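You operate a simulated robot arm through the tools that you are given. There is no shell and no other tool. Be economical: measure what you need, move in short steps, check, and stop when the job is done.

The job below is to be done with a simulated robot arm. You get a single attempt, and the scene is never put back.

JOB
Run 0.2 A, then 0.4 A through the slide resistor, starting and ending at MAX.
Fine: grip at MAX when the orange peg goes to ON and when it goes back to REST; each within 0.03 A, held two seconds; no orange flag. All other pegs, plugs, probes, cells, spools, bulbs and markers stay put.
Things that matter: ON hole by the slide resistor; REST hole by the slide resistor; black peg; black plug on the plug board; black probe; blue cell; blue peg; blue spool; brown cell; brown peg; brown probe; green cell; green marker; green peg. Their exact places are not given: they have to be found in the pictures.

The check looks at the end state, three seconds after you hand in, the way a careful person would. Anything else that was tipped, shoved, dropped, spilled or broken makes it a failure.

ROBOT AND FRAMES
A 7-joint arm with a fingered hand on a trunk, on a base that drives. Base frame: it is fixed to the floor where the robot stands at the start and does not move with it; the origin is under the middle of the robot, x ahead of it, y to its left, z up. Units: cm, degrees, N and s.
With the tool pointing down near the work surface it reaches from about 18 to 64 cm from the robot's upright axis, wherever it stands. Its first joint turns from -115.0 to 115.0 degrees. Places, roughly: ON hole by the slide resistor [40, 10, 80]; REST hole by the slide resistor [40, 10, 80]; black peg [-475, 25, 75]; black plug on the plug board (3x3x4 cm) [-150, -370, 80]; black probe [-425, 50, 75]; blue cell [-350, 50, 75]; blue peg [-125, -375, 75]; blue spool [-150, 50, 75]; brown cell [-200, 25, 75]; brown peg [-175, 50, 75]; brown probe [-200, 50, 75]; green cell [-350, 50, 75]; green peg [-150, 25, 75]; green spool [-150, 50, 75]; grey cell [-175, 0, 75]; grey peg [-150, 25, 75]. Payload 3.1 kg.
The TCP is the grasp point between the finger pads, 2.2 cm short of the fingertips. In the tool frame z runs along the fingers and y along their closing line. The gripper opens to 11.2 cm. The gripper's body begins 6 cm behind the TCP. The gripper is a hand of 3 fingers: y runs from the thumb to the fingers, the wrist lies at [0, 0, -21.8] in the tool frame.
Orientation is that of the tool frame in the base frame, as a unit quaternion [x, y, z, w]. With the fingers straight down and closing along the base's y, the tool's x points along the base's -x, its y along +y and its z along -z.

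CONTROLS
- The arm moves only by the tool jog_arm. Its argument "commands" is one flat list of numbers, 6 for each row, row after row: the shift along the tool's x, y, z in cm, then the turn, a rotation vector about the tool's x, y, z in degrees. In form: [dx, dy, dz, wx, wy, wz, dx, dy, dz, wx, wy, wz, ...]. A call has 1 to 10 rows; each row is the pose to reach, as a shift and turn from the pose commanded when the call began, along the tool's axes at that moment. Each row takes 0.2 s and may step no farther than 5 cm and 8.6 degrees from the row before; otherwise, the whole call is refused. Where a pose cannot be reached the arm comes as near as it can. A force on the tool above 40 N (or 10 N above the force at the start of the call, whichever is more), or a blocked arm, ends the call early, and 0.2 s more pass. In this call time passes only in rows, and 0.2 s behind the last. It gives the time, the measured TCP pose, the force on the tool (base axes), the opening and the grip force at its end, in the units of the frame above (readings bear some noise), with the torque about the TCP (base axes, N m) and any sound that the robot's microphone picked up.
- Cameras (640 x 400 px; columns grow to the right, rows downward): "scene" is now at [1.05, 14.32, 165.63]; the picture's right is [-0.17, -0.99, 0.00], its down [-0.81, 0.14, -0.57] and it looks along [0.56, -0.09, -0.82] (base axes); focal length 252 px, centre (320, 200). "wrist" rides on the gripper at [6.6, 0.3, -8] in the tool frame; the picture's right is [-0.05, 1.00, 0.00], its down [-0.77, -0.04, -0.64] and it looks along [-0.64, -0.03, 0.77] (tool axes); focal length 275 px, centre (320, 200).
- camera(camera): a new picture of that camera. It takes no simulated time.
- slide_trunk(by): slides the trunk up (or, below 0, down) by that many cm; the arm and the scene camera ride with it, the base frame stays. It gives what a move gives, with no picture.
- steer(legs): drives the robot by 1 to 6 legs, each [ahead, left, turn to the left] in cm, cm and degrees, along the robot's own axes; the way and the turn of a leg run together, so that a leg with both is an arc; at most 150 cm and 180 degrees a leg. The arm and the cameras ride along, it lands a little off, and it stops where it bumps. It gives what a move gives.
- set_fingers(finger1, finger2, thumb_bend): sets how far each is bent, from 0 (flat) to 1 (curled in); at 0.3 the hand is open as for a grip, at 0.7 the pads meet at the TCP. One left out holds its place. A second passes; each finger stops where it meets its share of the squeeze, and holds until it gets a number again. It is the only way to open and close the hand. It gives what a move gives, with no picture; readings hold the bend of each and the force on the fingers (four entries, about 0 where the hand has none), thumb and palm.
- pan_tilt(pan, tilt): turns the head with the scene camera to pan (to the left, within 155 degrees either way) and tilt (down, from -29 to 69), counted from straight ahead of the robot. It gives what a move gives.
- pixel_to_xyz(camera, pixels): for up to 12 pixels [column, row] of the newest picture of that camera ("zoom" is the newest enlarged one), the place [x, y, z] in the base frame of the surface seen there, good to about 0.3 cm. It takes no simulated time.
- zoom(camera, box): a new picture of the part [left, top, right, bottom] of that camera's present view, enlarged. It takes no simulated time.
- close_job(): hands the job in; it is judged then, once.

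Work in short steps. Measure before you move; look again where a grasp or a placing could have gone wrong, and mend it. You have 80 turns and 52 pictures in all, those below and enlarged ones among them. Open the gripper and draw the arm clear of the work before you hand the job in, unless the task says otherwise; then end with one line.

The tools are called as a command line: name --argument value ..., lists and objects as JSON in quotes. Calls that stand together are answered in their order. jog_arm: Moves the arm, as the interface text tells. Its arguments: {"type":"object","properties":{"commands":{"type":"array","items":{"type":"number"}}},"required":["commands"]} The other tools are called the same way: slide_trunk (by) slides the trunk up or down; set_fingers (finger1, finger2, thumb_bend) moves the fingers one by one; steer (legs) drives the base; pan_tilt (pan, tilt) turns the head that bears the scene camera; camera (camera) takes a picture; pixel_to_xyz (camera, pixels) gives the place of the surface under pixels of a picture; zoom (camera, box) takes an enlarged picture of a part of a camera's view; close_job () hands the job in.

At the start:

```text
t: 0.0
tcp_pos: [41.92, -3.67, 108.39]
orientation: [0.0, 1.0, 0.001, 0.001]
contact_force: [-0.4, -0.4, -0.4]
moment: [0.02, 0.01, 0.01]
width: 11.21
gripper_force: 0.0
shape: jaw
bend: [0.3, 0.3, 0.3]
finger forces: [0.0, 0.1, 0.0, 0.0, 0.0, 0.0]
trunk travel left (down, up): [-80.0, 19.0]
robot x, y, heading: [-0.31, 0.1, -0.1]
head pan, tilt: [-9.5, 55.4]
```

scene: 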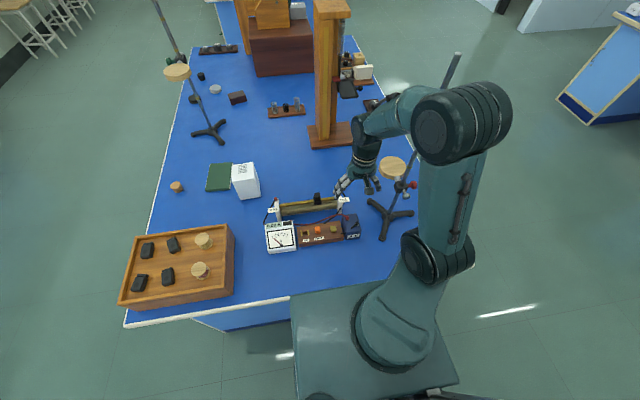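
wrist: 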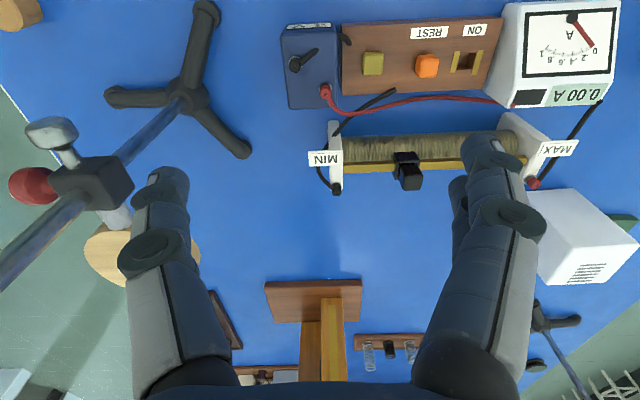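

The rheostat is at about (310,205) in the scene, with the meter at (280,237) and the peg board at (320,233). I zoom in to see it well.

zoom --camera "scene" --box '[250, 170, 400, 264]'

zoom --camera "wrist" --box '[270, 0, 640, 230]'

```text
4.26 times, centred on (325, 217) of scene
```

zoom: 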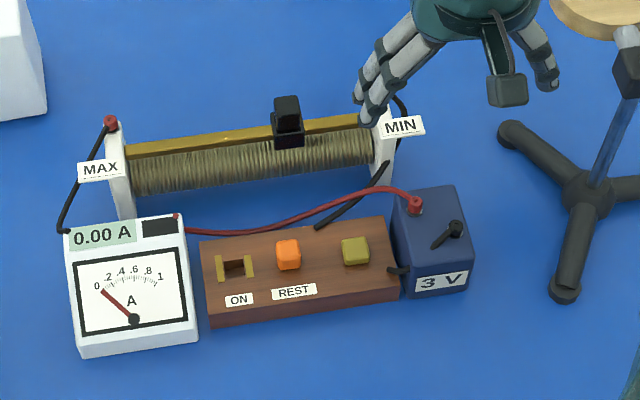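

```text
1.73 times, centred on (455, 115) of wrist
```

zoom: 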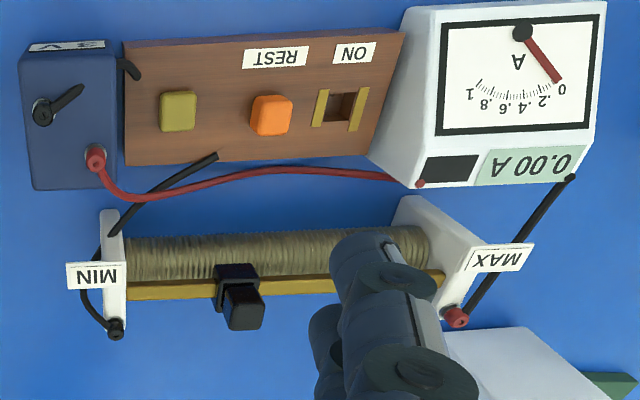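

I measure the slider grip, rod ends, peg, ON hole and board in the zoomed scene picture.

zoom --camera "scene" --box '[262, 180, 358, 240]'

```text
6.67 times, centred on (310, 210) of scene
```

zoom: 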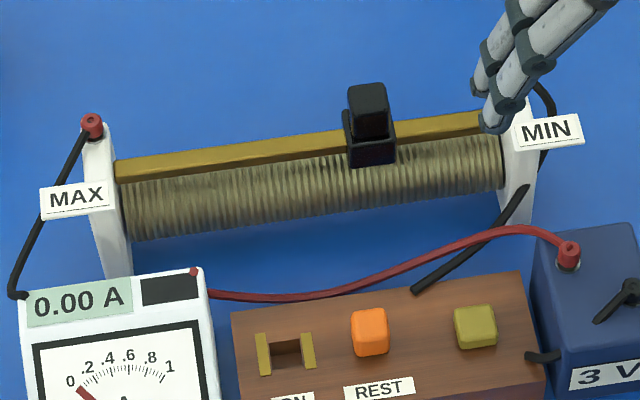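

Measuring on this picture: grip top (366,90), grip base (370,150), rod ends, peg top (370,322), hole (287,350), board.

pixel_to_xyz --camera "zoom" --pixels '[[366, 90], [368, 115], [370, 150], [122, 172], [478, 122], [370, 322], [370, 347], [287, 352], [262, 352], [310, 350], [475, 318], [420, 340]]'

pixel_to_xyz --camera "wrist" --pixels '[[427, 65], [427, 75], [466, 62], [458, 62], [478, 62], [373, 62], [405, 155], [411, 180], [350, 168], [470, 165], [445, 50], [560, 95]]'

```text
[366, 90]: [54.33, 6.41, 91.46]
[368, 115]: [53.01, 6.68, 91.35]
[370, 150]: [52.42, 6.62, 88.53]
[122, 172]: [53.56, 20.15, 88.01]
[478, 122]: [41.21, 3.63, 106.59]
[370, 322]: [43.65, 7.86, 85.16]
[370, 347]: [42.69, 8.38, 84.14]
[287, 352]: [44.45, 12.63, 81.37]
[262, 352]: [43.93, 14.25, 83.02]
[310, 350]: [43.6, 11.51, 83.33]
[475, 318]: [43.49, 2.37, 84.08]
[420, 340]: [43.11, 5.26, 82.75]
```

```text
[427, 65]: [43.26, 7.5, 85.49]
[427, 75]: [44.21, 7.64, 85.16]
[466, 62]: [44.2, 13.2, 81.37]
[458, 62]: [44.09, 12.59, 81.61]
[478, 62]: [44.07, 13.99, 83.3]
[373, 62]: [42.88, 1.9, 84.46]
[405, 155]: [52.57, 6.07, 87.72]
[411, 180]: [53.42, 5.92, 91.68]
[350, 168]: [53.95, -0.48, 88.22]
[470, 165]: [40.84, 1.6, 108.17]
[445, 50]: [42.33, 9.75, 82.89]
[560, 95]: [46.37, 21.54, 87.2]
```

Now I measure the rod's direction and where the fingers sit.

pixel_to_xyz --camera "zoom" --pixels '[[140, 168], [200, 160], [260, 152], [320, 144], [420, 130], [445, 127], [352, 90], [384, 88], [366, 105], [350, 130], [393, 128], [370, 280]]'

zoom --camera "scene" --box '[320, 140, 400, 200]'

pixel_to_xyz --camera "wrist" --pixels '[[160, 175], [492, 140], [458, 185], [500, 165], [455, 210], [150, 185], [170, 185], [345, 167], [370, 167], [440, 165], [400, 170], [420, 172]]'

```text
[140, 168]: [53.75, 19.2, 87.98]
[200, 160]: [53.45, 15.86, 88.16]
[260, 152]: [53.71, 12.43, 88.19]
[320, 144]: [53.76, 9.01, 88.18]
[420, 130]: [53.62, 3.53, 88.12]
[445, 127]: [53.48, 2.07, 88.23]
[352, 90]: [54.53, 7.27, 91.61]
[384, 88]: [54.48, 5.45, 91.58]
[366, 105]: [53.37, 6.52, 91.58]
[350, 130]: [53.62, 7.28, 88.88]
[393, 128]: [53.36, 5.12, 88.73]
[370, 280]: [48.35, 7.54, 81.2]
```

```text
6.67 times, centred on (360, 170) of scene
```

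zoom: 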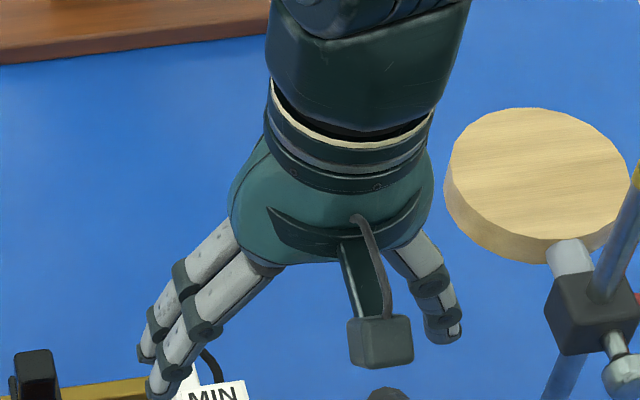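

```text
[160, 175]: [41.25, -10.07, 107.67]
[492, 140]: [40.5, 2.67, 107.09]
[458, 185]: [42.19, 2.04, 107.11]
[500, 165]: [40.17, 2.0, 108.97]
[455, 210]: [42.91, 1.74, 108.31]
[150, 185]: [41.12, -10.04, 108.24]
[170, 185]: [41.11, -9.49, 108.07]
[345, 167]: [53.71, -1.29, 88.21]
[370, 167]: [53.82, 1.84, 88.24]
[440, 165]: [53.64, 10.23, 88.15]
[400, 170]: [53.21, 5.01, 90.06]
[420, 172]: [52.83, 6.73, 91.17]
```

The rod runs along base y at x≈53.7; the grip is at y≈6.4. I check how high the MAX post and its terminal and label reach, since a finger will have to pass there.

zoom --camera "scene" --box '[256, 180, 336, 250]'

pixel_to_xyz --camera "wrist" --pixels '[[532, 182], [540, 150], [556, 150], [525, 150], [527, 165], [338, 160], [336, 187], [520, 118], [575, 205], [320, 157], [332, 175], [600, 225]]'

```text
5.71 times, centred on (296, 215) of scene
```

zoom: 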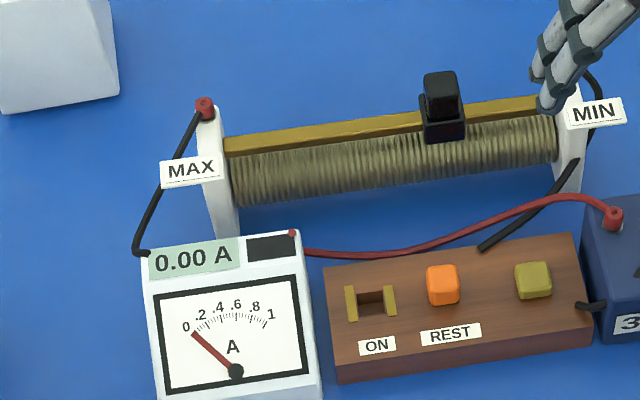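

```text
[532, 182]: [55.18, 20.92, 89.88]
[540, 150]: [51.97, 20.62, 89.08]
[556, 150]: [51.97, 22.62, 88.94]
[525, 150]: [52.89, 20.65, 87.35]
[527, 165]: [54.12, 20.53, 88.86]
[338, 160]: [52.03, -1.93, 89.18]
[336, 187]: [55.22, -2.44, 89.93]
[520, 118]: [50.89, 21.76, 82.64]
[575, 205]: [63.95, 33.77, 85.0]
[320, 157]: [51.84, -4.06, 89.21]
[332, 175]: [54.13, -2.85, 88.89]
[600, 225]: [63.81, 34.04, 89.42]
```

Post tops are at z≈89 with the terminal near 90, and the grip top is at 91.6. I move the open hand above the grip, stopping well above it.

jog_arm --commands '[-3, 2.6, 2, 0, 0, 0, -6, 5.2, 4, 0, 0, 0, -9, 7.8, 6, 0, 0, 0, -11.4, 10.1, 8, 0, 0, 0, -11.4, 10.1, 11, 0, 0, 0]'

camera --camera "wrist"

camera --camera "scene"

```text
t: 1.2
tcp_pos: [53.42, 6.46, 97.2]
orientation: [0.0, 1.0, 0.001, 0.0]
contact_force: [0.1, 0.1, 0.4]
moment: [0.01, 0.04, 0.03]
width: 11.19
gripper_force: 0.1
shape: jaw
bend: [0.3, 0.3, 0.3]
finger forces: [0.0, 0.0, 0.1, 0.0, 0.1, 0.0]
trunk travel left (down, up): [-80.0, 19.0]
robot x, y, heading: [0.25, -0.2, -0.0]
head pan, tilt: [-9.5, 55.4]
```

```text
44 pictures are left
```

wrist: 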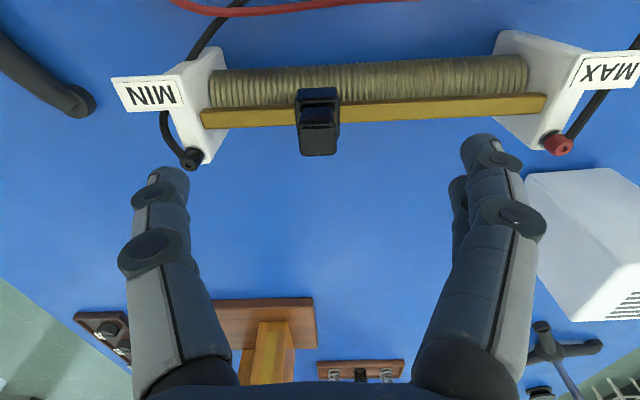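

```text
43 pictures are left
```

scene: 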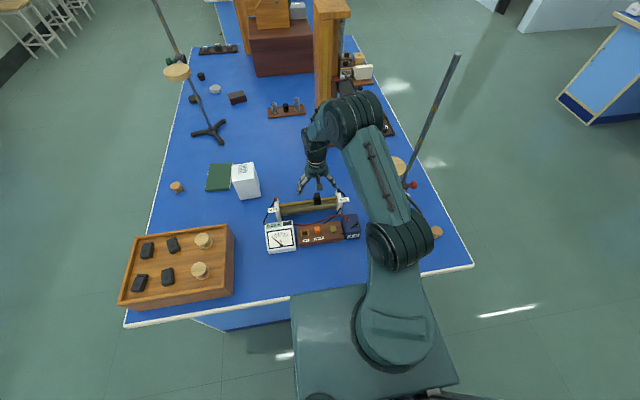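

The grip is centred at column 317 of the wrist picture, so y is aligned. I part-close in the air to see the fingertips' height and opening.

set_fingers --finger1 0.55 --finger2 0.55 --thumb_bend 0.55

camera --camera "wrist"

zoom --camera "scene" --box '[272, 150, 368, 210]'

```text
t: 2.2
tcp_pos: [53.35, 6.38, 97.3]
orientation: [0.0, 1.0, 0.001, 0.0]
contact_force: [-0.4, -0.3, 0.2]
moment: [0.01, 0.02, -0.01]
width: 4.14
gripper_force: 0.2
shape: fingers
bend: [0.55, 0.55, 0.55]
finger forces: [0.0, 0.1, 0.0, 0.0, 0.0, 0.0]
trunk travel left (down, up): [-80.0, 19.0]
robot x, y, heading: [-0.44, 0.11, 0.2]
head pan, tilt: [-9.5, 55.4]
```

```text
42 pictures are left
```

wrist: 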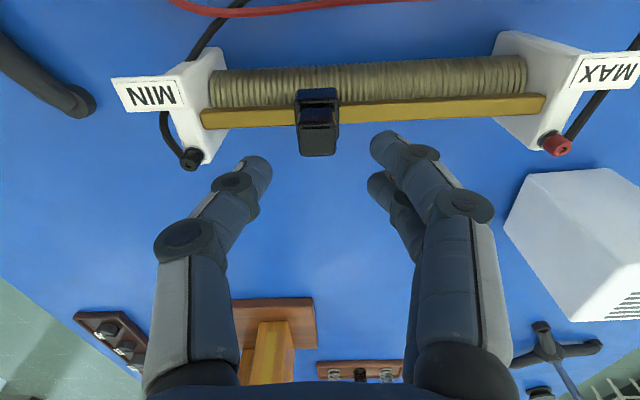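

```text
6.67 times, centred on (320, 180) of scene
```

zoom: 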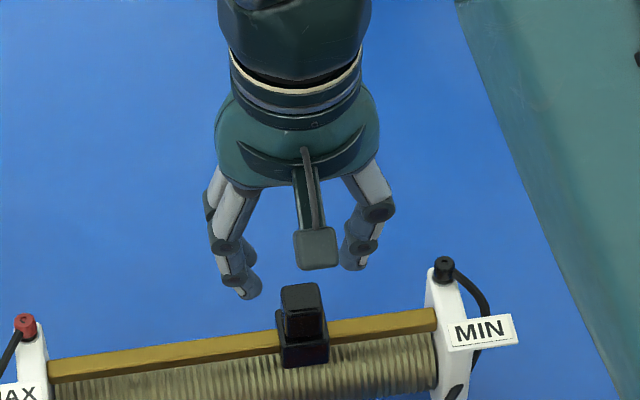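

At bend 0.55 the opening is 4.1 cm. I read the fingertip positions.

pixel_to_xyz --camera "wrist" --pixels '[[384, 134], [378, 145], [376, 178], [262, 160], [267, 172], [317, 98], [305, 98], [330, 98], [318, 115], [318, 150]]'

pixel_to_xyz --camera "zoom" --pixels '[[247, 292], [240, 285], [355, 262], [302, 290], [302, 305], [302, 330], [302, 355]]'

```text
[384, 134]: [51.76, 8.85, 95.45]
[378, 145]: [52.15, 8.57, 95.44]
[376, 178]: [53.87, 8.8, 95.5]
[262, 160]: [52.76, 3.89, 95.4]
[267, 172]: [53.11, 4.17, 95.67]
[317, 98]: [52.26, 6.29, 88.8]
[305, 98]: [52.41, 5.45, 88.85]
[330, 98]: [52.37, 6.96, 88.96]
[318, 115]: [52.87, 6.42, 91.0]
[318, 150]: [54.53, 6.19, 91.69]
```

```text
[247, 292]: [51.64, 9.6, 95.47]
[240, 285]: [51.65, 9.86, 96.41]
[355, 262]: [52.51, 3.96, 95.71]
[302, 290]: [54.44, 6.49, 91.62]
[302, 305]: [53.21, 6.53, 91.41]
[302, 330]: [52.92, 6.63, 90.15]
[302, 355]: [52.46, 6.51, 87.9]
```

Tips hang about 1.9–2.2 cm under the TCP. I lower to z≈92.5 (tips ≈90.3, above the terminal but 1.3 cm down the grip).

jog_arm --commands '[-0.15, 0, 2.5, 0, 0, 0, -0.15, 0, 4.0, 0, 0, 0, -0.15, 0, 4.8, 0, 0, 0]'

camera --camera "wrist"

```text
t: 3.0
tcp_pos: [53.53, 6.62, 92.56]
orientation: [0.0, 1.0, 0.0, 0.0]
contact_force: [0.3, 0.5, 0.5]
moment: [0.04, 0.01, 0.0]
width: 4.15
gripper_force: 0.1
shape: fingers
bend: [0.55, 0.55, 0.55]
finger forces: [0.0, 0.0, 0.0, 0.0, 0.1, 0.0]
trunk travel left (down, up): [-80.0, 19.0]
robot x, y, heading: [0.56, -0.08, 0.1]
head pan, tilt: [-9.5, 55.4]
```

```text
40 pictures are left
```

wrist: 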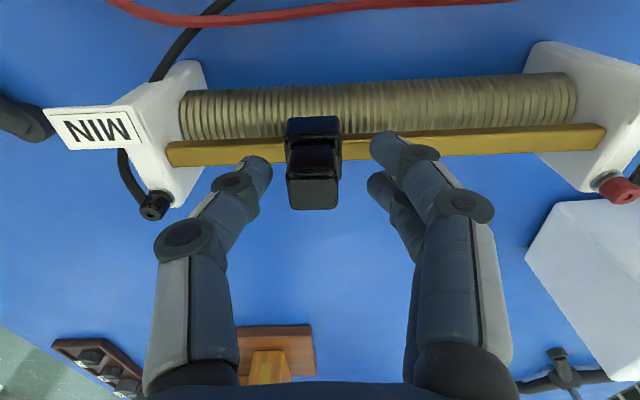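

The grip stands between thumb and fingers (column 313). I close gently.

set_fingers --finger1 0.66 --finger2 0.66 --thumb_bend 0.66

camera --camera "wrist"

```text
t: 4.0
tcp_pos: [53.39, 6.52, 92.41]
orientation: [0.0, 1.0, 0.0, 0.001]
contact_force: [0.0, -0.1, -1.4]
moment: [0.01, 0.01, 0.01]
width: 1.85
gripper_force: 3.1
shape: fingers
bend: [0.64, 0.64, 0.64]
finger forces: [1.2, 1.6, 0.1, 0.0, 3.3, 0.0]
trunk travel left (down, up): [-80.0, 19.0]
robot x, y, heading: [-0.29, 0.34, 0.1]
head pan, tilt: [-9.5, 55.4]
```

```text
39 pictures are left
```

wrist: 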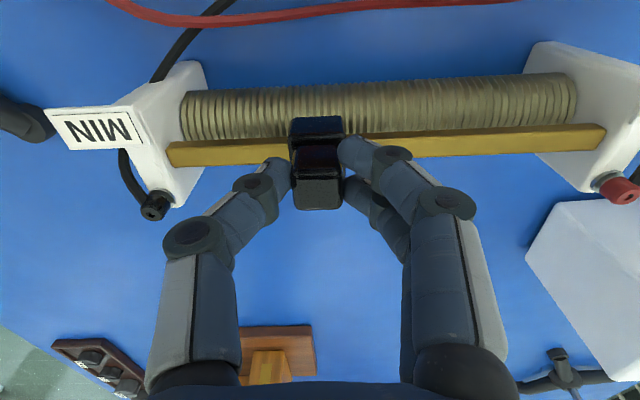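

All three digits hold the grip (3 N). I slide it towards MAX (+y) by 9 cm.

jog_arm --commands '[0, 1, 0, 0, 0, 0, 0, 3, 0, 0, 0, 0, 0, 5, 0, 0, 0, 0, 0, 7, 0, 0, 0, 0, 0, 9, 0, 0, 0, 0]'

camera --camera "wrist"

```text
t: 5.2
tcp_pos: [53.37, 15.85, 92.52]
orientation: [-0.001, 1.0, 0.0, 0.001]
contact_force: [0.9, 2.3, 0.0]
moment: [0.06, 0.0, 0.0]
width: 1.82
gripper_force: 2.7
shape: fingers
bend: [0.63, 0.63, 0.65]
finger forces: [1.6, 2.5, 0.0, 0.1, 2.0, 0.0]
trunk travel left (down, up): [-80.0, 19.0]
robot x, y, heading: [-0.04, 0.3, -0.0]
head pan, tilt: [-9.5, 55.4]
```

```text
38 pictures are left
```

wrist: 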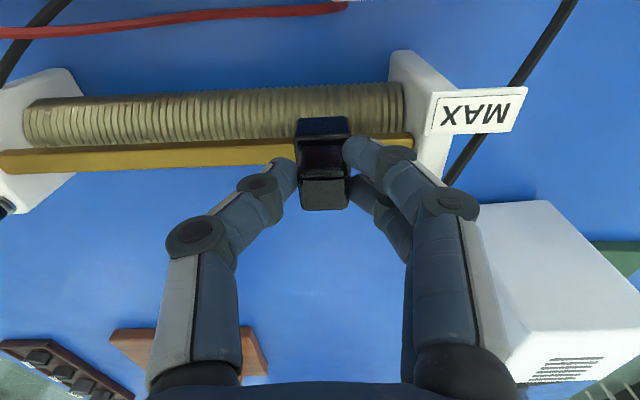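

The slide is smooth; about 3.5 cm remain to the post. I go on in small steps and let contact end the move.

jog_arm --commands '[0, 1, 0, 0, 0, 0, 0, 2, 0, 0, 0, 0, 0, 2.6, 0, 0, 0, 0, 0, 3.0, 0, 0, 0, 0, 0, 3.3, 0, 0, 0, 0]'

camera --camera "wrist"

zoom --camera "scene" --box '[250, 170, 362, 240]'

```text
t: 6.4
tcp_pos: [53.52, 18.74, 92.53]
orientation: [0.0, 1.0, 0.0, 0.0]
contact_force: [-1.6, -1.7, -0.9]
moment: [-0.04, 0.07, 0.02]
width: 1.87
gripper_force: 4.2
shape: fingers
bend: [0.65, 0.64, 0.64]
finger forces: [1.3, 1.3, 0.1, 0.0, 4.1, 0.0]
trunk travel left (down, up): [-80.0, 19.0]
robot x, y, heading: [-0.01, -0.07, 0.1]
head pan, tilt: [-9.5, 55.4]
```

```text
37 pictures are left
```

wrist: 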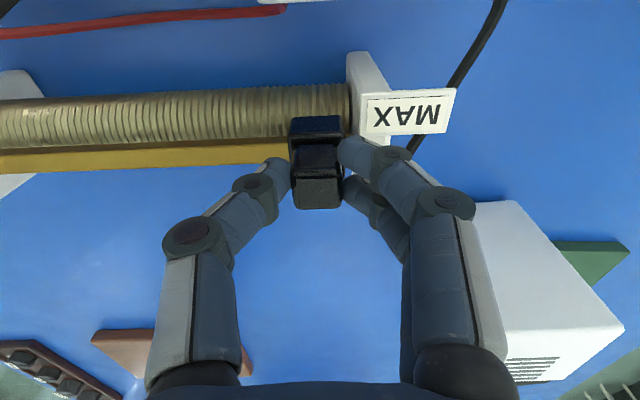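

```text
5.71 times, centred on (306, 205) of scene
```

zoom: 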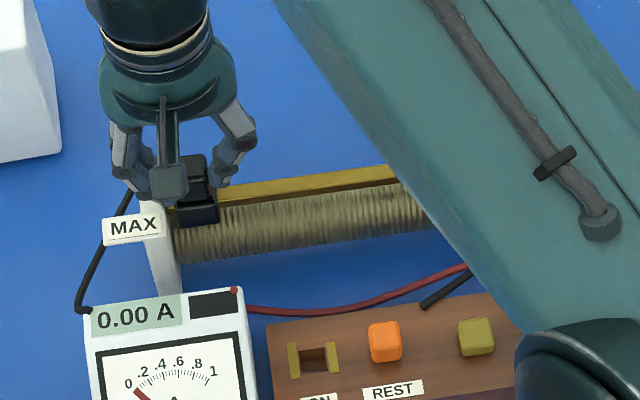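

Thumb force has risen to 4 N, perhaps at the stop. I push a little further to be sure.

jog_arm --commands '[0, 0.15, 0, 0, 0, 0, 0, 0.3, 0, 0, 0, 0, 0, 0.5, 0, 0, 0, 0, 0, 0.7, 0, 0, 0, 0]'

zoom --camera "wrist" --box '[220, 60, 460, 220]'

```text
t: 7.4
tcp_pos: [53.4, 19.18, 92.54]
orientation: [0.0, 1.0, 0.001, 0.001]
contact_force: [-1.4, -9.8, 2.9]
moment: [-0.24, 0.04, -0.03]
width: 2.18
gripper_force: 4.5
shape: fingers
bend: [0.66, 0.66, 0.63]
finger forces: [0.0, 0.1, 0.0, 0.0, 8.9, 0.1]
trunk travel left (down, up): [-80.0, 19.0]
robot x, y, heading: [0.15, 0.17, 0.2]
head pan, tilt: [-9.5, 55.4]
```

```text
2.50 times, centred on (340, 140) of wrist
```

zoom: 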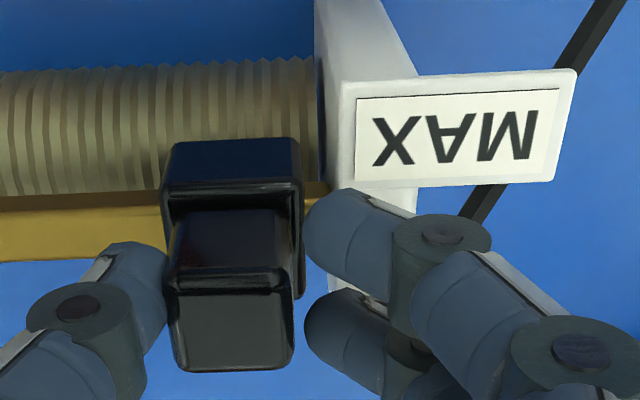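

The stop is reached: −9.8 N and the fingers free, thumb pressing. I ease back, open and measure where the slider rests.

jog_arm --commands '[0, -0.3, 0, 0, 0, 0, 0, -0.5, 0, 0, 0, 0]'

set_fingers --finger1 0.55 --finger2 0.55 --thumb_bend 0.55

jog_arm --commands '[0, 0, -3, 0, 0, 0, 0, 0, -6, 0, 0, 0]'

camera --camera "wrist"

```text
t: 8.0
tcp_pos: [53.47, 19.02, 92.48]
orientation: [0.0, 1.0, 0.002, 0.0]
contact_force: [-1.2, -4.7, 1.8]
moment: [-0.09, -0.02, 0.01]
width: 1.92
gripper_force: 3.2
shape: fingers
bend: [0.66, 0.65, 0.63]
finger forces: [0.4, 0.8, 0.0, 0.0, 5.2, 0.0]
trunk travel left (down, up): [-80.0, 19.0]
robot x, y, heading: [-0.19, 0.18, -0.3]
head pan, tilt: [-9.5, 55.4]
```

```text
t: 9.0
tcp_pos: [53.44, 19.0, 92.42]
orientation: [0.0, 1.0, 0.0, 0.0]
contact_force: [0.3, -0.6, -0.7]
moment: [-0.02, 0.0, 0.02]
width: 4.03
gripper_force: 0.1
shape: fingers
bend: [0.55, 0.55, 0.55]
finger forces: [0.1, 0.0, 0.0, 0.0, 0.0, 0.0]
trunk travel left (down, up): [-80.0, 19.0]
robot x, y, heading: [0.04, 0.07, 0.0]
head pan, tilt: [-9.5, 55.4]
```

```text
t: 9.6
tcp_pos: [53.55, 18.98, 98.58]
orientation: [0.0, 1.0, 0.0, 0.0]
contact_force: [-0.2, -0.3, -0.3]
moment: [-0.01, -0.02, 0.01]
width: 4.05
gripper_force: 0.1
shape: fingers
bend: [0.55, 0.55, 0.55]
finger forces: [0.1, 0.1, 0.0, 0.0, 0.0, 0.0]
trunk travel left (down, up): [-80.0, 19.0]
robot x, y, heading: [0.06, -0.27, -0.1]
head pan, tilt: [-9.5, 55.4]
```

```text
34 pictures are left
```

wrist: 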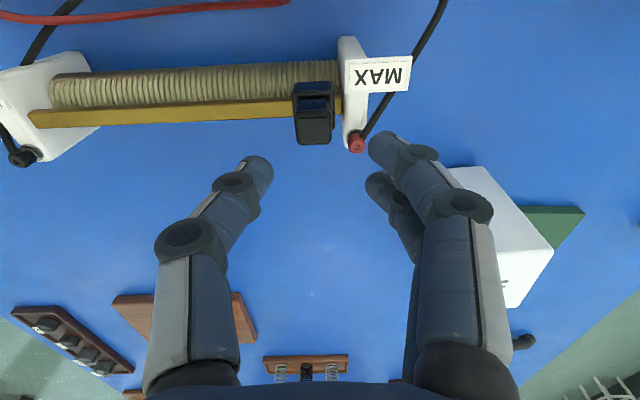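

The slider stays at MAX. I now move above the orange peg at about (43.5, 7.7), staying at z≈96.

jog_arm --commands '[2.5, -2.8, 0, 0, 0, 0, 5, -5.6, 0, 0, 0, 0, 7.5, -8.5, 0, 0, 0, 0, 10, -11.3, 0, 0, 0, 0, 10, -11.3, 3, 0, 0, 0]'

camera --camera "wrist"

camera --camera "scene"

```text
t: 10.8
tcp_pos: [43.65, 7.64, 95.46]
orientation: [0.001, 1.0, 0.0, -0.001]
contact_force: [-0.3, 1.2, -0.6]
moment: [-0.01, -0.01, 0.01]
width: 4.04
gripper_force: 0.1
shape: fingers
bend: [0.55, 0.55, 0.55]
finger forces: [0.0, 0.0, 0.0, 0.0, 0.1, 0.0]
trunk travel left (down, up): [-80.0, 19.0]
robot x, y, heading: [0.2, -0.28, -0.0]
head pan, tilt: [-9.5, 55.4]
```

```text
33 pictures are left
```

wrist: 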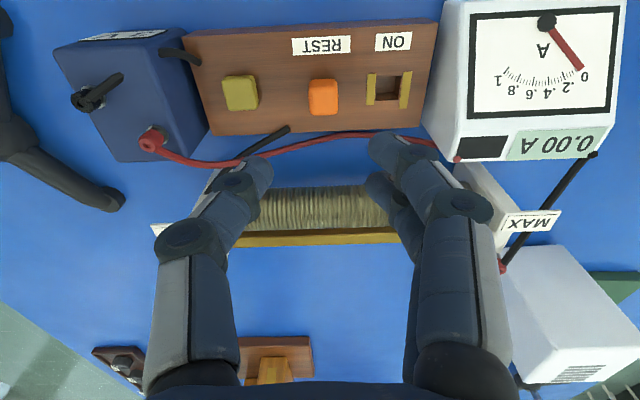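

```text
32 pictures are left
```

scene: 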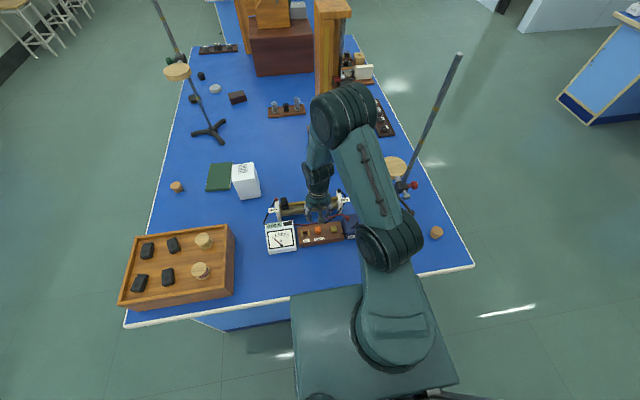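

The peg shows at (323,96) and the ON hole at (388,88). I measure both, the peg's edges, and the brackets.

zoom --camera "wrist" --box '[210, 30, 450, 150]'

```text
2.67 times, centred on (330, 90) of wrist
```

zoom: 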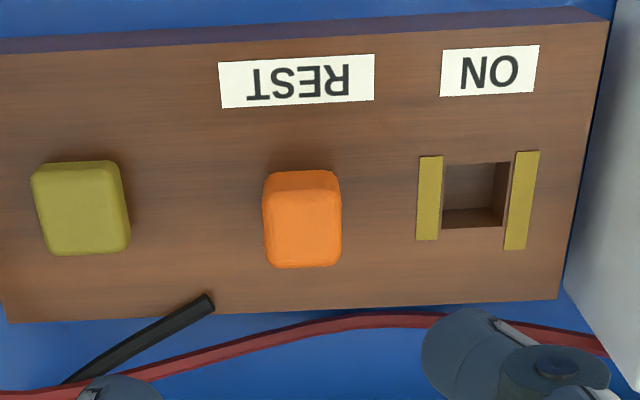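

pixel_to_xyz --camera "zoom" --pixels '[[303, 190], [275, 195], [332, 195], [303, 235], [303, 255], [275, 245], [333, 245], [430, 197], [522, 200], [477, 175], [477, 220], [590, 200]]'

pixel_to_xyz --camera "zoom" --pixels '[[455, 200], [500, 200], [438, 160], [436, 237], [519, 155], [508, 245], [477, 155], [477, 236], [80, 180], [80, 235], [430, 322], [380, 120]]'

```text
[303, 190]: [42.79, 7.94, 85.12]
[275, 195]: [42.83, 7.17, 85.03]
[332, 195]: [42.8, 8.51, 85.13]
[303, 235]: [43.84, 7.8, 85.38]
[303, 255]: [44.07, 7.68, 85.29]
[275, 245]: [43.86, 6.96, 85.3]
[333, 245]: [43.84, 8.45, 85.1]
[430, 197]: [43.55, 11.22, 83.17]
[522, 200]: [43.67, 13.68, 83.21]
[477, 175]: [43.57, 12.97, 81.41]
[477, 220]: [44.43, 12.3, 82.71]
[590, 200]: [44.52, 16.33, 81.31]
```

```text
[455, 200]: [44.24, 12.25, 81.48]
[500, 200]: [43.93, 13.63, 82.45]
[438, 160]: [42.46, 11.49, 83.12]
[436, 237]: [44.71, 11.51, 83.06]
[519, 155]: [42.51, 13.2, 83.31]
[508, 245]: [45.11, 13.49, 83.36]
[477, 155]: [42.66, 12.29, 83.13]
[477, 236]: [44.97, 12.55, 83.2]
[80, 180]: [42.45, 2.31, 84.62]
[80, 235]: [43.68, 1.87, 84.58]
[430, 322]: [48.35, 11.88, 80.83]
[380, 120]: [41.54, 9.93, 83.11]
```

Peg centre is about (43.45, 7.75), the hole about (43.65, 12.4), board top 83.1. The meter stands close past the hole on the y side, so I turn the hand 90° to close along x instead, well up here.

jog_arm --commands '[0, 0, 0, 0, 0, -8.5, 0, 0, 0, 0, 0, -17, 0, 0, 0, 0, 0, -25.5, 0, 0, 0, 0, 0, -34, 0, 0, 0, 0, 0, -42.5, 0, 0, 0, 0, 0, -51, 0, 0, 0, 0, 0, -59.5, 0, 0, 0, 0, 0, -68, 0, 0, 0, 0, 0, -76.5, 0, 0, 0, 0, 0, -85]'

jog_arm --commands '[0, 0, 0, 0, 0, -5]'

camera --camera "wrist"

camera --camera "scene"

```text
t: 13.0
tcp_pos: [43.47, 7.7, 95.6]
orientation: [-0.677, 0.736, 0.001, 0.001]
contact_force: [-0.4, -1.2, 0.7]
moment: [0.0, -0.03, 0.03]
width: 4.02
gripper_force: 0.1
shape: fingers
bend: [0.55, 0.55, 0.55]
finger forces: [0.0, 0.0, 0.1, 0.0, 0.0, 0.0]
trunk travel left (down, up): [-80.0, 19.0]
robot x, y, heading: [0.08, -0.2, 0.1]
head pan, tilt: [-9.5, 55.4]
```

```text
t: 13.4
tcp_pos: [43.52, 7.62, 95.56]
orientation: [0.708, -0.706, 0.0, -0.001]
contact_force: [-0.6, 0.4, -0.7]
moment: [-0.01, 0.0, 0.04]
width: 4.05
gripper_force: 0.1
shape: fingers
bend: [0.55, 0.55, 0.55]
finger forces: [0.0, 0.0, 0.1, 0.0, 0.0, 0.0]
trunk travel left (down, up): [-80.0, 19.0]
robot x, y, heading: [-0.01, -0.13, -0.1]
head pan, tilt: [-9.5, 55.4]
```

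```text
30 pictures are left
```

wrist: 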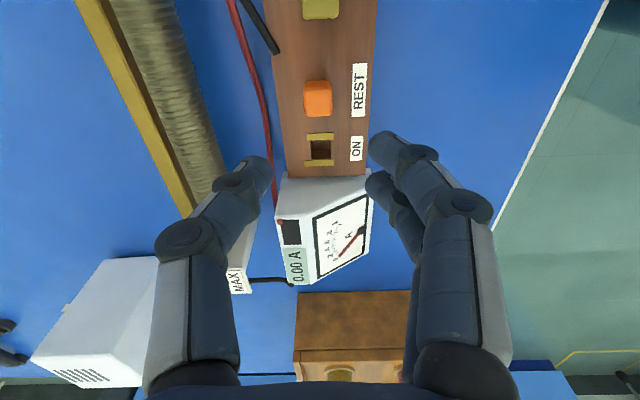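

```text
29 pictures are left
```

scene: 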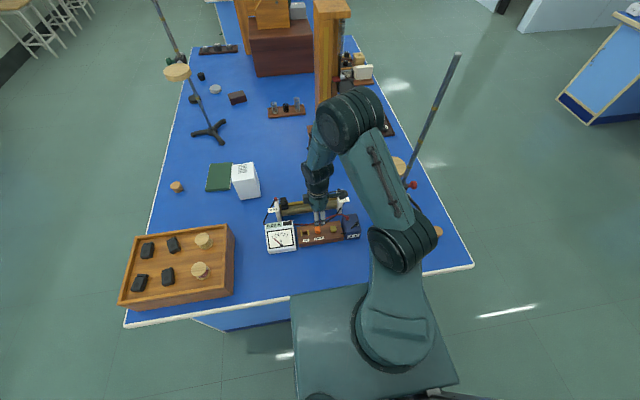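

The hand is turned; the peg shows at (318,98) and the hole at (319,149). I measure again from this side.

pixel_to_xyz --camera "wrist" --pixels '[[305, 90], [331, 88], [318, 84], [318, 100], [319, 112], [319, 137], [319, 163], [309, 138], [331, 137], [308, 164], [332, 163], [325, 180]]'

jog_arm --commands '[0, 0, 3, 0, 0, 0, 0, 0, 5.5, 0, 0, 0]'

camera --camera "wrist"

```text
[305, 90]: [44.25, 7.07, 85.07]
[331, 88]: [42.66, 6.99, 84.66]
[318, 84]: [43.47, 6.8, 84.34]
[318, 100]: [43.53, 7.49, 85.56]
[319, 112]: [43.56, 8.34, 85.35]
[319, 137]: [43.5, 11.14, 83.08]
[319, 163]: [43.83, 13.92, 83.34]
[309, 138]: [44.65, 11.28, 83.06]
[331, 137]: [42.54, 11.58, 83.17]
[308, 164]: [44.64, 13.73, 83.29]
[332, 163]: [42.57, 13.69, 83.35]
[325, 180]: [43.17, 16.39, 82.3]
```

```text
t: 14.0
tcp_pos: [43.42, 7.54, 90.12]
orientation: [0.707, -0.707, 0.001, 0.0]
contact_force: [-0.2, -0.6, 0.9]
moment: [0.02, -0.01, 0.03]
width: 4.05
gripper_force: 0.0
shape: fingers
bend: [0.55, 0.55, 0.55]
finger forces: [0.0, 0.0, 0.0, 0.0, 0.1, 0.0]
trunk travel left (down, up): [-80.0, 19.0]
robot x, y, heading: [0.22, -0.07, 0.1]
head pan, tilt: [-9.5, 55.4]
```

```text
28 pictures are left
```

wrist: 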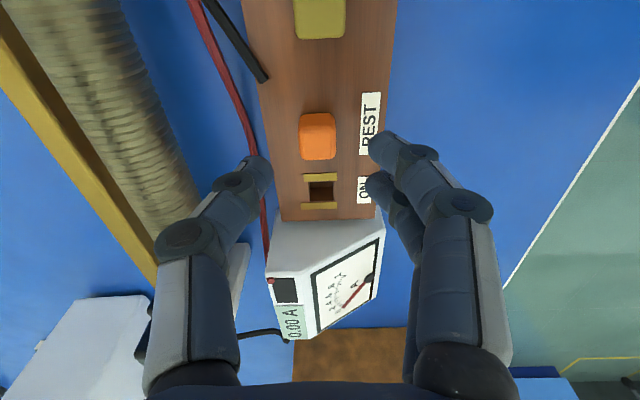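

Peg centre about (43.45, 7.65), matching the TCP. I lower to z≈85.8, fingertips just above the board.

jog_arm --commands '[-0.05, 0, 2, 0, 0, 0, -0.05, 0, 3.5, 0, 0, 0, -0.05, 0, 4.3, 0, 0, 0]'

camera --camera "wrist"

```text
t: 14.8
tcp_pos: [43.39, 7.56, 85.72]
orientation: [-0.707, 0.707, 0.0, -0.001]
contact_force: [-0.2, -0.4, 1.1]
moment: [0.01, -0.02, -0.01]
width: 4.04
gripper_force: 0.5
shape: fingers
bend: [0.55, 0.55, 0.55]
finger forces: [0.0, 0.0, 0.1, 0.0, 0.8, 0.0]
trunk travel left (down, up): [-80.0, 19.0]
robot x, y, heading: [-0.31, 0.16, -0.3]
head pan, tilt: [-9.5, 55.4]
```

```text
27 pictures are left
```

wrist: 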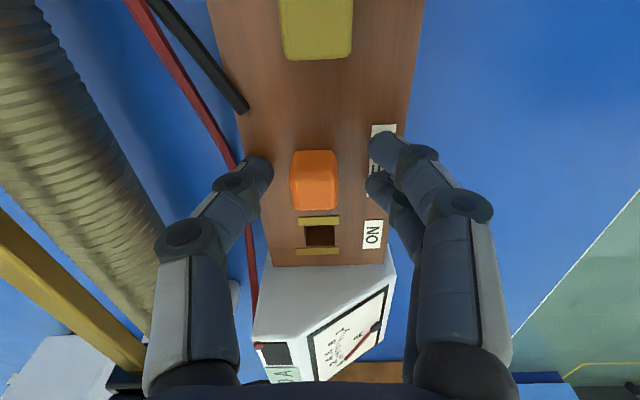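

The peg (315,180) lies between thumb and fingers. I close on it.

set_fingers --finger1 0.68 --finger2 0.68 --thumb_bend 0.68

camera --camera "wrist"

```text
t: 15.8
tcp_pos: [43.39, 7.63, 85.78]
orientation: [-0.707, 0.707, 0.0, 0.0]
contact_force: [0.4, 0.3, 0.8]
moment: [-0.01, -0.01, 0.01]
width: 1.68
gripper_force: 4.9
shape: fingers
bend: [0.64, 0.64, 0.66]
finger forces: [2.0, 2.2, 0.0, 0.0, 4.3, 0.0]
trunk travel left (down, up): [-80.0, 19.0]
robot x, y, heading: [-0.0, 0.0, -0.1]
head pan, tilt: [-9.5, 55.4]
```

```text
26 pictures are left
```

wrist: 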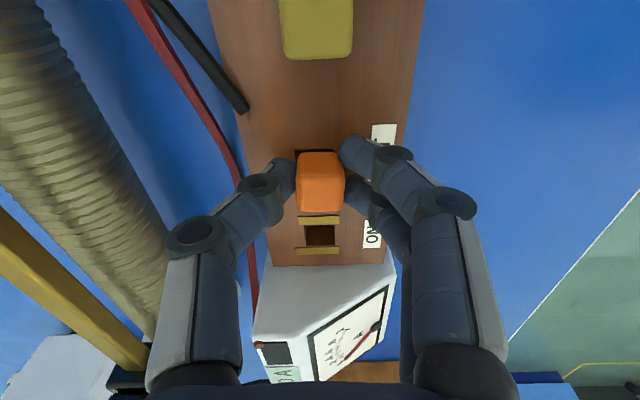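

Held with about 4.5 N; the peg now centres at column 320. I lift it 3.5 cm.

jog_arm --commands '[0, 0, -0.8, 0, 0, 0, 0, 0, -2, 0, 0, 0, 0, 0, -3.5, 0, 0, 0]'

camera --camera "wrist"

```text
t: 16.6
tcp_pos: [43.47, 7.83, 89.08]
orientation: [-0.707, 0.707, 0.0, 0.0]
contact_force: [0.3, 0.5, -0.5]
moment: [-0.03, -0.03, 0.0]
width: 1.67
gripper_force: 3.9
shape: fingers
bend: [0.64, 0.64, 0.66]
finger forces: [1.9, 2.2, 0.1, 0.1, 4.4, 0.0]
trunk travel left (down, up): [-80.0, 19.0]
robot x, y, heading: [-0.08, 0.4, 0.4]
head pan, tilt: [-9.5, 55.4]
```

```text
25 pictures are left
```

wrist: 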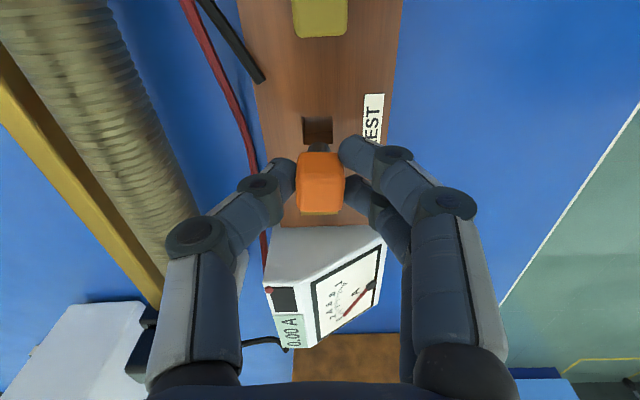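

The peg is out with its stem visible; the REST hole is bare at (318,130). I measure that hole so that I can take the hole-to-hole distance.

zoom --camera "wrist" --box '[240, 80, 400, 230]'

pixel_to_xyz --camera "wrist" --pixels '[[300, 117], [335, 117], [300, 140], [335, 140], [318, 113], [318, 128], [295, 128], [285, 170], [310, 225], [365, 222], [258, 100], [396, 100]]'

```text
2.67 times, centred on (320, 155) of wrist
```

zoom: 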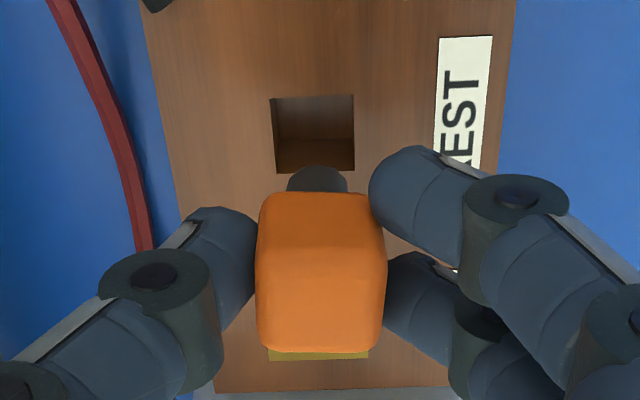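

```text
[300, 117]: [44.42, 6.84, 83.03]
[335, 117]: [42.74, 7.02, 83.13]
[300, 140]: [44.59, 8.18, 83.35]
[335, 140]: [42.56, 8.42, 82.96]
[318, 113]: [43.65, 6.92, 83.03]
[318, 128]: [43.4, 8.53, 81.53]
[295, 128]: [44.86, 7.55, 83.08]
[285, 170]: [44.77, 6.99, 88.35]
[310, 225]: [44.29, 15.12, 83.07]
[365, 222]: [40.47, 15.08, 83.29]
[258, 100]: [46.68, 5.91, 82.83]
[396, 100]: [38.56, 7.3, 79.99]
```

The REST hole centre is about (43.6, 7.8), 1.6 cm wide; the stem about 1 cm. I move +y 4.8 cm to bring it over the ON hole and look.

jog_arm --commands '[-2.4, -0.1, 0, 0, 0, 0, -4.8, -0.15, 0, 0, 0, 0]'

zoom --camera "wrist" --box '[200, 60, 440, 210]'

zoom --camera "scene" --box '[262, 185, 374, 255]'

```text
t: 17.2
tcp_pos: [43.49, 12.6, 89.13]
orientation: [-0.706, 0.708, -0.001, -0.001]
contact_force: [0.7, -0.4, -0.3]
moment: [-0.01, -0.02, 0.01]
width: 1.66
gripper_force: 4.1
shape: fingers
bend: [0.64, 0.64, 0.66]
finger forces: [1.9, 2.2, 0.0, 0.1, 4.3, 0.0]
trunk travel left (down, up): [-80.0, 19.0]
robot x, y, heading: [-0.09, 0.4, -0.1]
head pan, tilt: [-9.5, 55.4]
```

```text
2.67 times, centred on (320, 135) of wrist
```

zoom: 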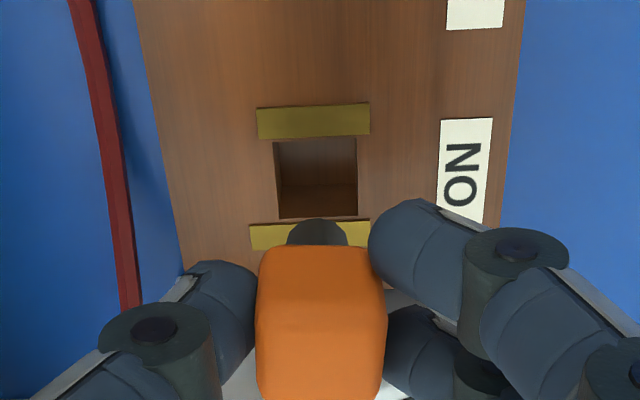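

```text
5.71 times, centred on (318, 220) of scene
```

zoom: 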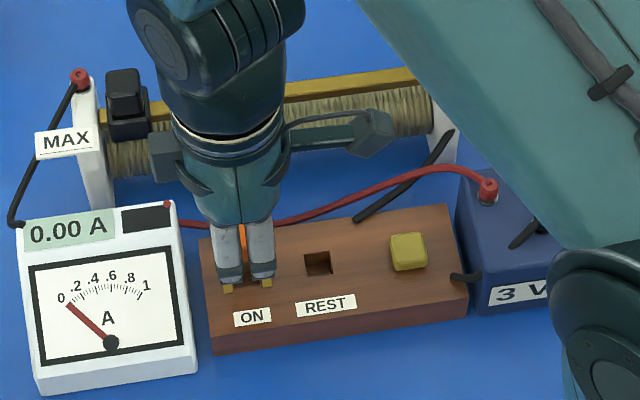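

The hole is at row 126.7 where straight below the peg should be about row 130; I'm about 0.25 cm too far in +y. I correct and lower most of the way.

jog_arm --commands '[0.25, -0.05, 0, 0, 0, 0, 0.25, -0.05, 0.8, 0, 0, 0, 0.25, -0.05, 1.4, 0, 0, 0, 0.25, -0.05, 1.9, 0, 0, 0]'

zoom --camera "wrist" --box '[200, 90, 440, 240]'

```text
t: 18.2
tcp_pos: [43.64, 12.37, 87.41]
orientation: [0.707, -0.707, 0.0, 0.0]
contact_force: [-0.1, 0.0, -0.1]
moment: [-0.01, -0.02, -0.01]
width: 1.67
gripper_force: 4.4
shape: fingers
bend: [0.64, 0.64, 0.66]
finger forces: [1.8, 2.3, 0.1, 0.0, 4.2, 0.1]
trunk travel left (down, up): [-80.0, 19.0]
robot x, y, heading: [0.08, -0.11, -0.1]
head pan, tilt: [-9.5, 55.4]
```

```text
2.67 times, centred on (320, 165) of wrist
```

zoom: 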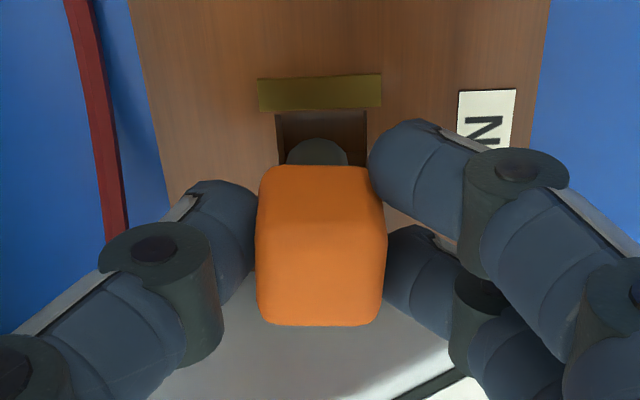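

The stem (317) is over the hole (277–367) with no force. I go on down in small steps.

jog_arm --commands '[0, 0, 0.4, 0, 0, 0, 0, 0, 0.8, 0, 0, 0, 0, 0, 1.2, 0, 0, 0, 0, 0, 1.5, 0, 0, 0]'

zoom --camera "scene" --box '[262, 185, 374, 255]'

```text
t: 19.2
tcp_pos: [43.71, 12.32, 85.92]
orientation: [-0.707, 0.707, 0.0, 0.001]
contact_force: [-1.0, 0.3, 0.0]
moment: [0.0, -0.01, 0.0]
width: 1.65
gripper_force: 3.9
shape: fingers
bend: [0.64, 0.64, 0.66]
finger forces: [1.9, 2.2, 0.0, 0.0, 4.2, 0.0]
trunk travel left (down, up): [-80.0, 19.0]
robot x, y, heading: [-0.3, -0.17, 0.3]
head pan, tilt: [-9.5, 55.4]
```

```text
5.71 times, centred on (318, 220) of scene
```

zoom: 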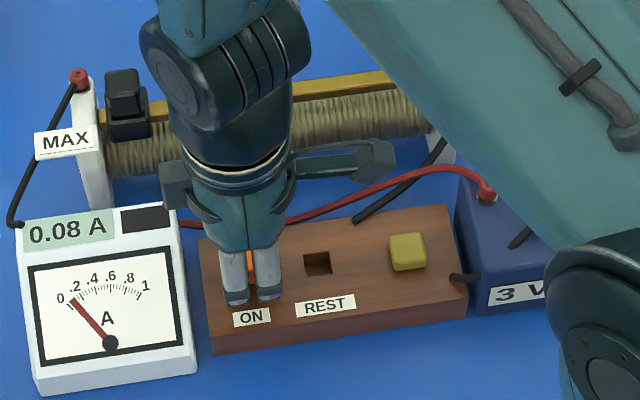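

The meter reads 0.08 A: contact made. I press a last bit down, let go and lift.

jog_arm --commands '[0, 0, 0.15, 0, 0, 0, 0, 0, 0.25, 0, 0, 0]'

set_fingers --finger1 0.56 --finger2 0.56 --thumb_bend 0.56

jog_arm --commands '[0, 0, -2, 0, 0, 0, 0, 0, -6, 0, 0, 0, 0, 0, -10, 0, 0, 0, 0, 0, -12, 0, 0, 0]'

camera --camera "wrist"

```text
t: 19.8
tcp_pos: [43.59, 12.35, 85.7]
orientation: [-0.707, 0.708, 0.0, 0.0]
contact_force: [0.2, 0.6, 2.0]
moment: [0.0, 0.0, -0.01]
width: 1.63
gripper_force: 3.8
shape: fingers
bend: [0.65, 0.65, 0.66]
finger forces: [1.8, 2.2, 0.1, 0.1, 4.8, 0.0]
trunk travel left (down, up): [-80.0, 19.0]
robot x, y, heading: [0.24, -0.03, 0.1]
head pan, tilt: [-9.5, 55.4]
```

```text
t: 20.8
tcp_pos: [43.64, 12.28, 85.74]
orientation: [0.707, -0.707, 0.0, -0.001]
contact_force: [1.5, 0.8, 14.0]
moment: [0.0, -0.07, -0.01]
width: 3.27
gripper_force: 6.7
shape: fingers
bend: [0.58, 0.58, 0.58]
finger forces: [3.1, 3.1, 0.0, 0.0, 7.4, 0.1]
trunk travel left (down, up): [-80.0, 19.0]
robot x, y, heading: [0.29, -0.04, -0.1]
head pan, tilt: [-9.5, 55.4]
```

```text
t: 21.8
tcp_pos: [43.62, 12.37, 97.7]
orientation: [0.707, -0.707, 0.001, 0.0]
contact_force: [0.0, 0.6, -0.6]
moment: [0.02, 0.0, 0.01]
width: 3.76
gripper_force: 0.1
shape: fingers
bend: [0.56, 0.56, 0.56]
finger forces: [0.0, 0.0, 0.1, 0.0, 0.0, 0.0]
trunk travel left (down, up): [-80.0, 19.0]
robot x, y, heading: [0.34, -0.09, -0.1]
head pan, tilt: [-9.5, 55.4]
```

```text
19 pictures are left
```

wrist: 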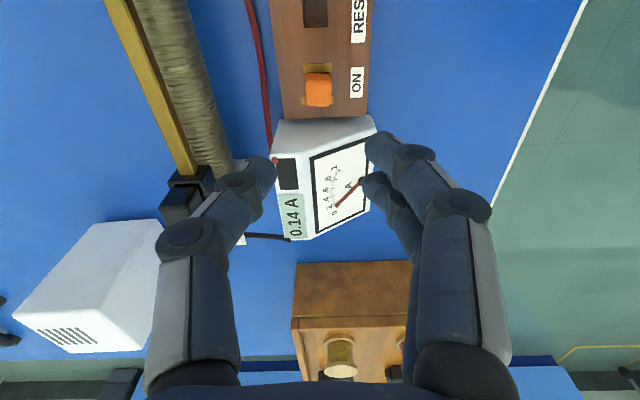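

The peg sits in ON; the meter shows 0.14 A (it seems to respond slowly). I turn the hand back and bring it over the slider at MAX.

jog_arm --commands '[-0.65, -1, 0, 0, 0, 8.5, -1.3, -2, 0, 0, 0, 17, -2, -3, 0, 0, 0, 25.5, -2.6, -4, 0, 0, 0, 34, -3.3, -5, 0, 0, 0, 42.5, -4, -6, 0, 0, 0, 51, -4.6, -7, 0, 0, 0, 59.5, -5.2, -8, 0, 0, 0, 68, -5.9, -9, 0, 0, 0, 76.5, -6.55, -9.9, 0, 0, 0, 85]'

jog_arm --commands '[0, 0, 0, 0, 0, 5]'

camera --camera "wrist"

```text
t: 24.0
tcp_pos: [53.66, 18.9, 97.61]
orientation: [-0.042, 0.999, -0.001, 0.0]
contact_force: [0.2, 0.1, -0.5]
moment: [0.03, -0.04, -0.02]
width: 3.78
gripper_force: 0.2
shape: fingers
bend: [0.56, 0.56, 0.56]
finger forces: [0.0, 0.0, 0.0, 0.0, 0.1, 0.0]
trunk travel left (down, up): [-80.0, 19.0]
robot x, y, heading: [-0.18, 0.03, -0.0]
head pan, tilt: [-9.5, 55.4]
```

```text
t: 24.4
tcp_pos: [53.66, 18.93, 97.51]
orientation: [0.001, 1.0, 0.001, -0.001]
contact_force: [0.3, 0.3, -0.3]
moment: [0.01, -0.04, 0.0]
width: 3.76
gripper_force: 0.1
shape: fingers
bend: [0.56, 0.56, 0.56]
finger forces: [0.0, 0.0, 0.0, 0.0, 0.1, 0.1]
trunk travel left (down, up): [-80.0, 19.0]
robot x, y, heading: [0.03, -0.06, 0.1]
head pan, tilt: [-9.5, 55.4]
```

```text
18 pictures are left
```

wrist: 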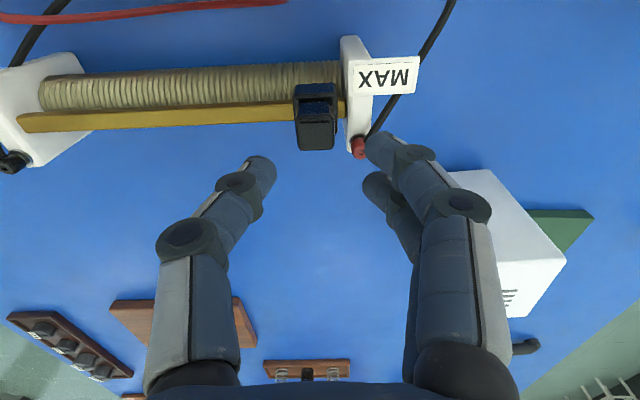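

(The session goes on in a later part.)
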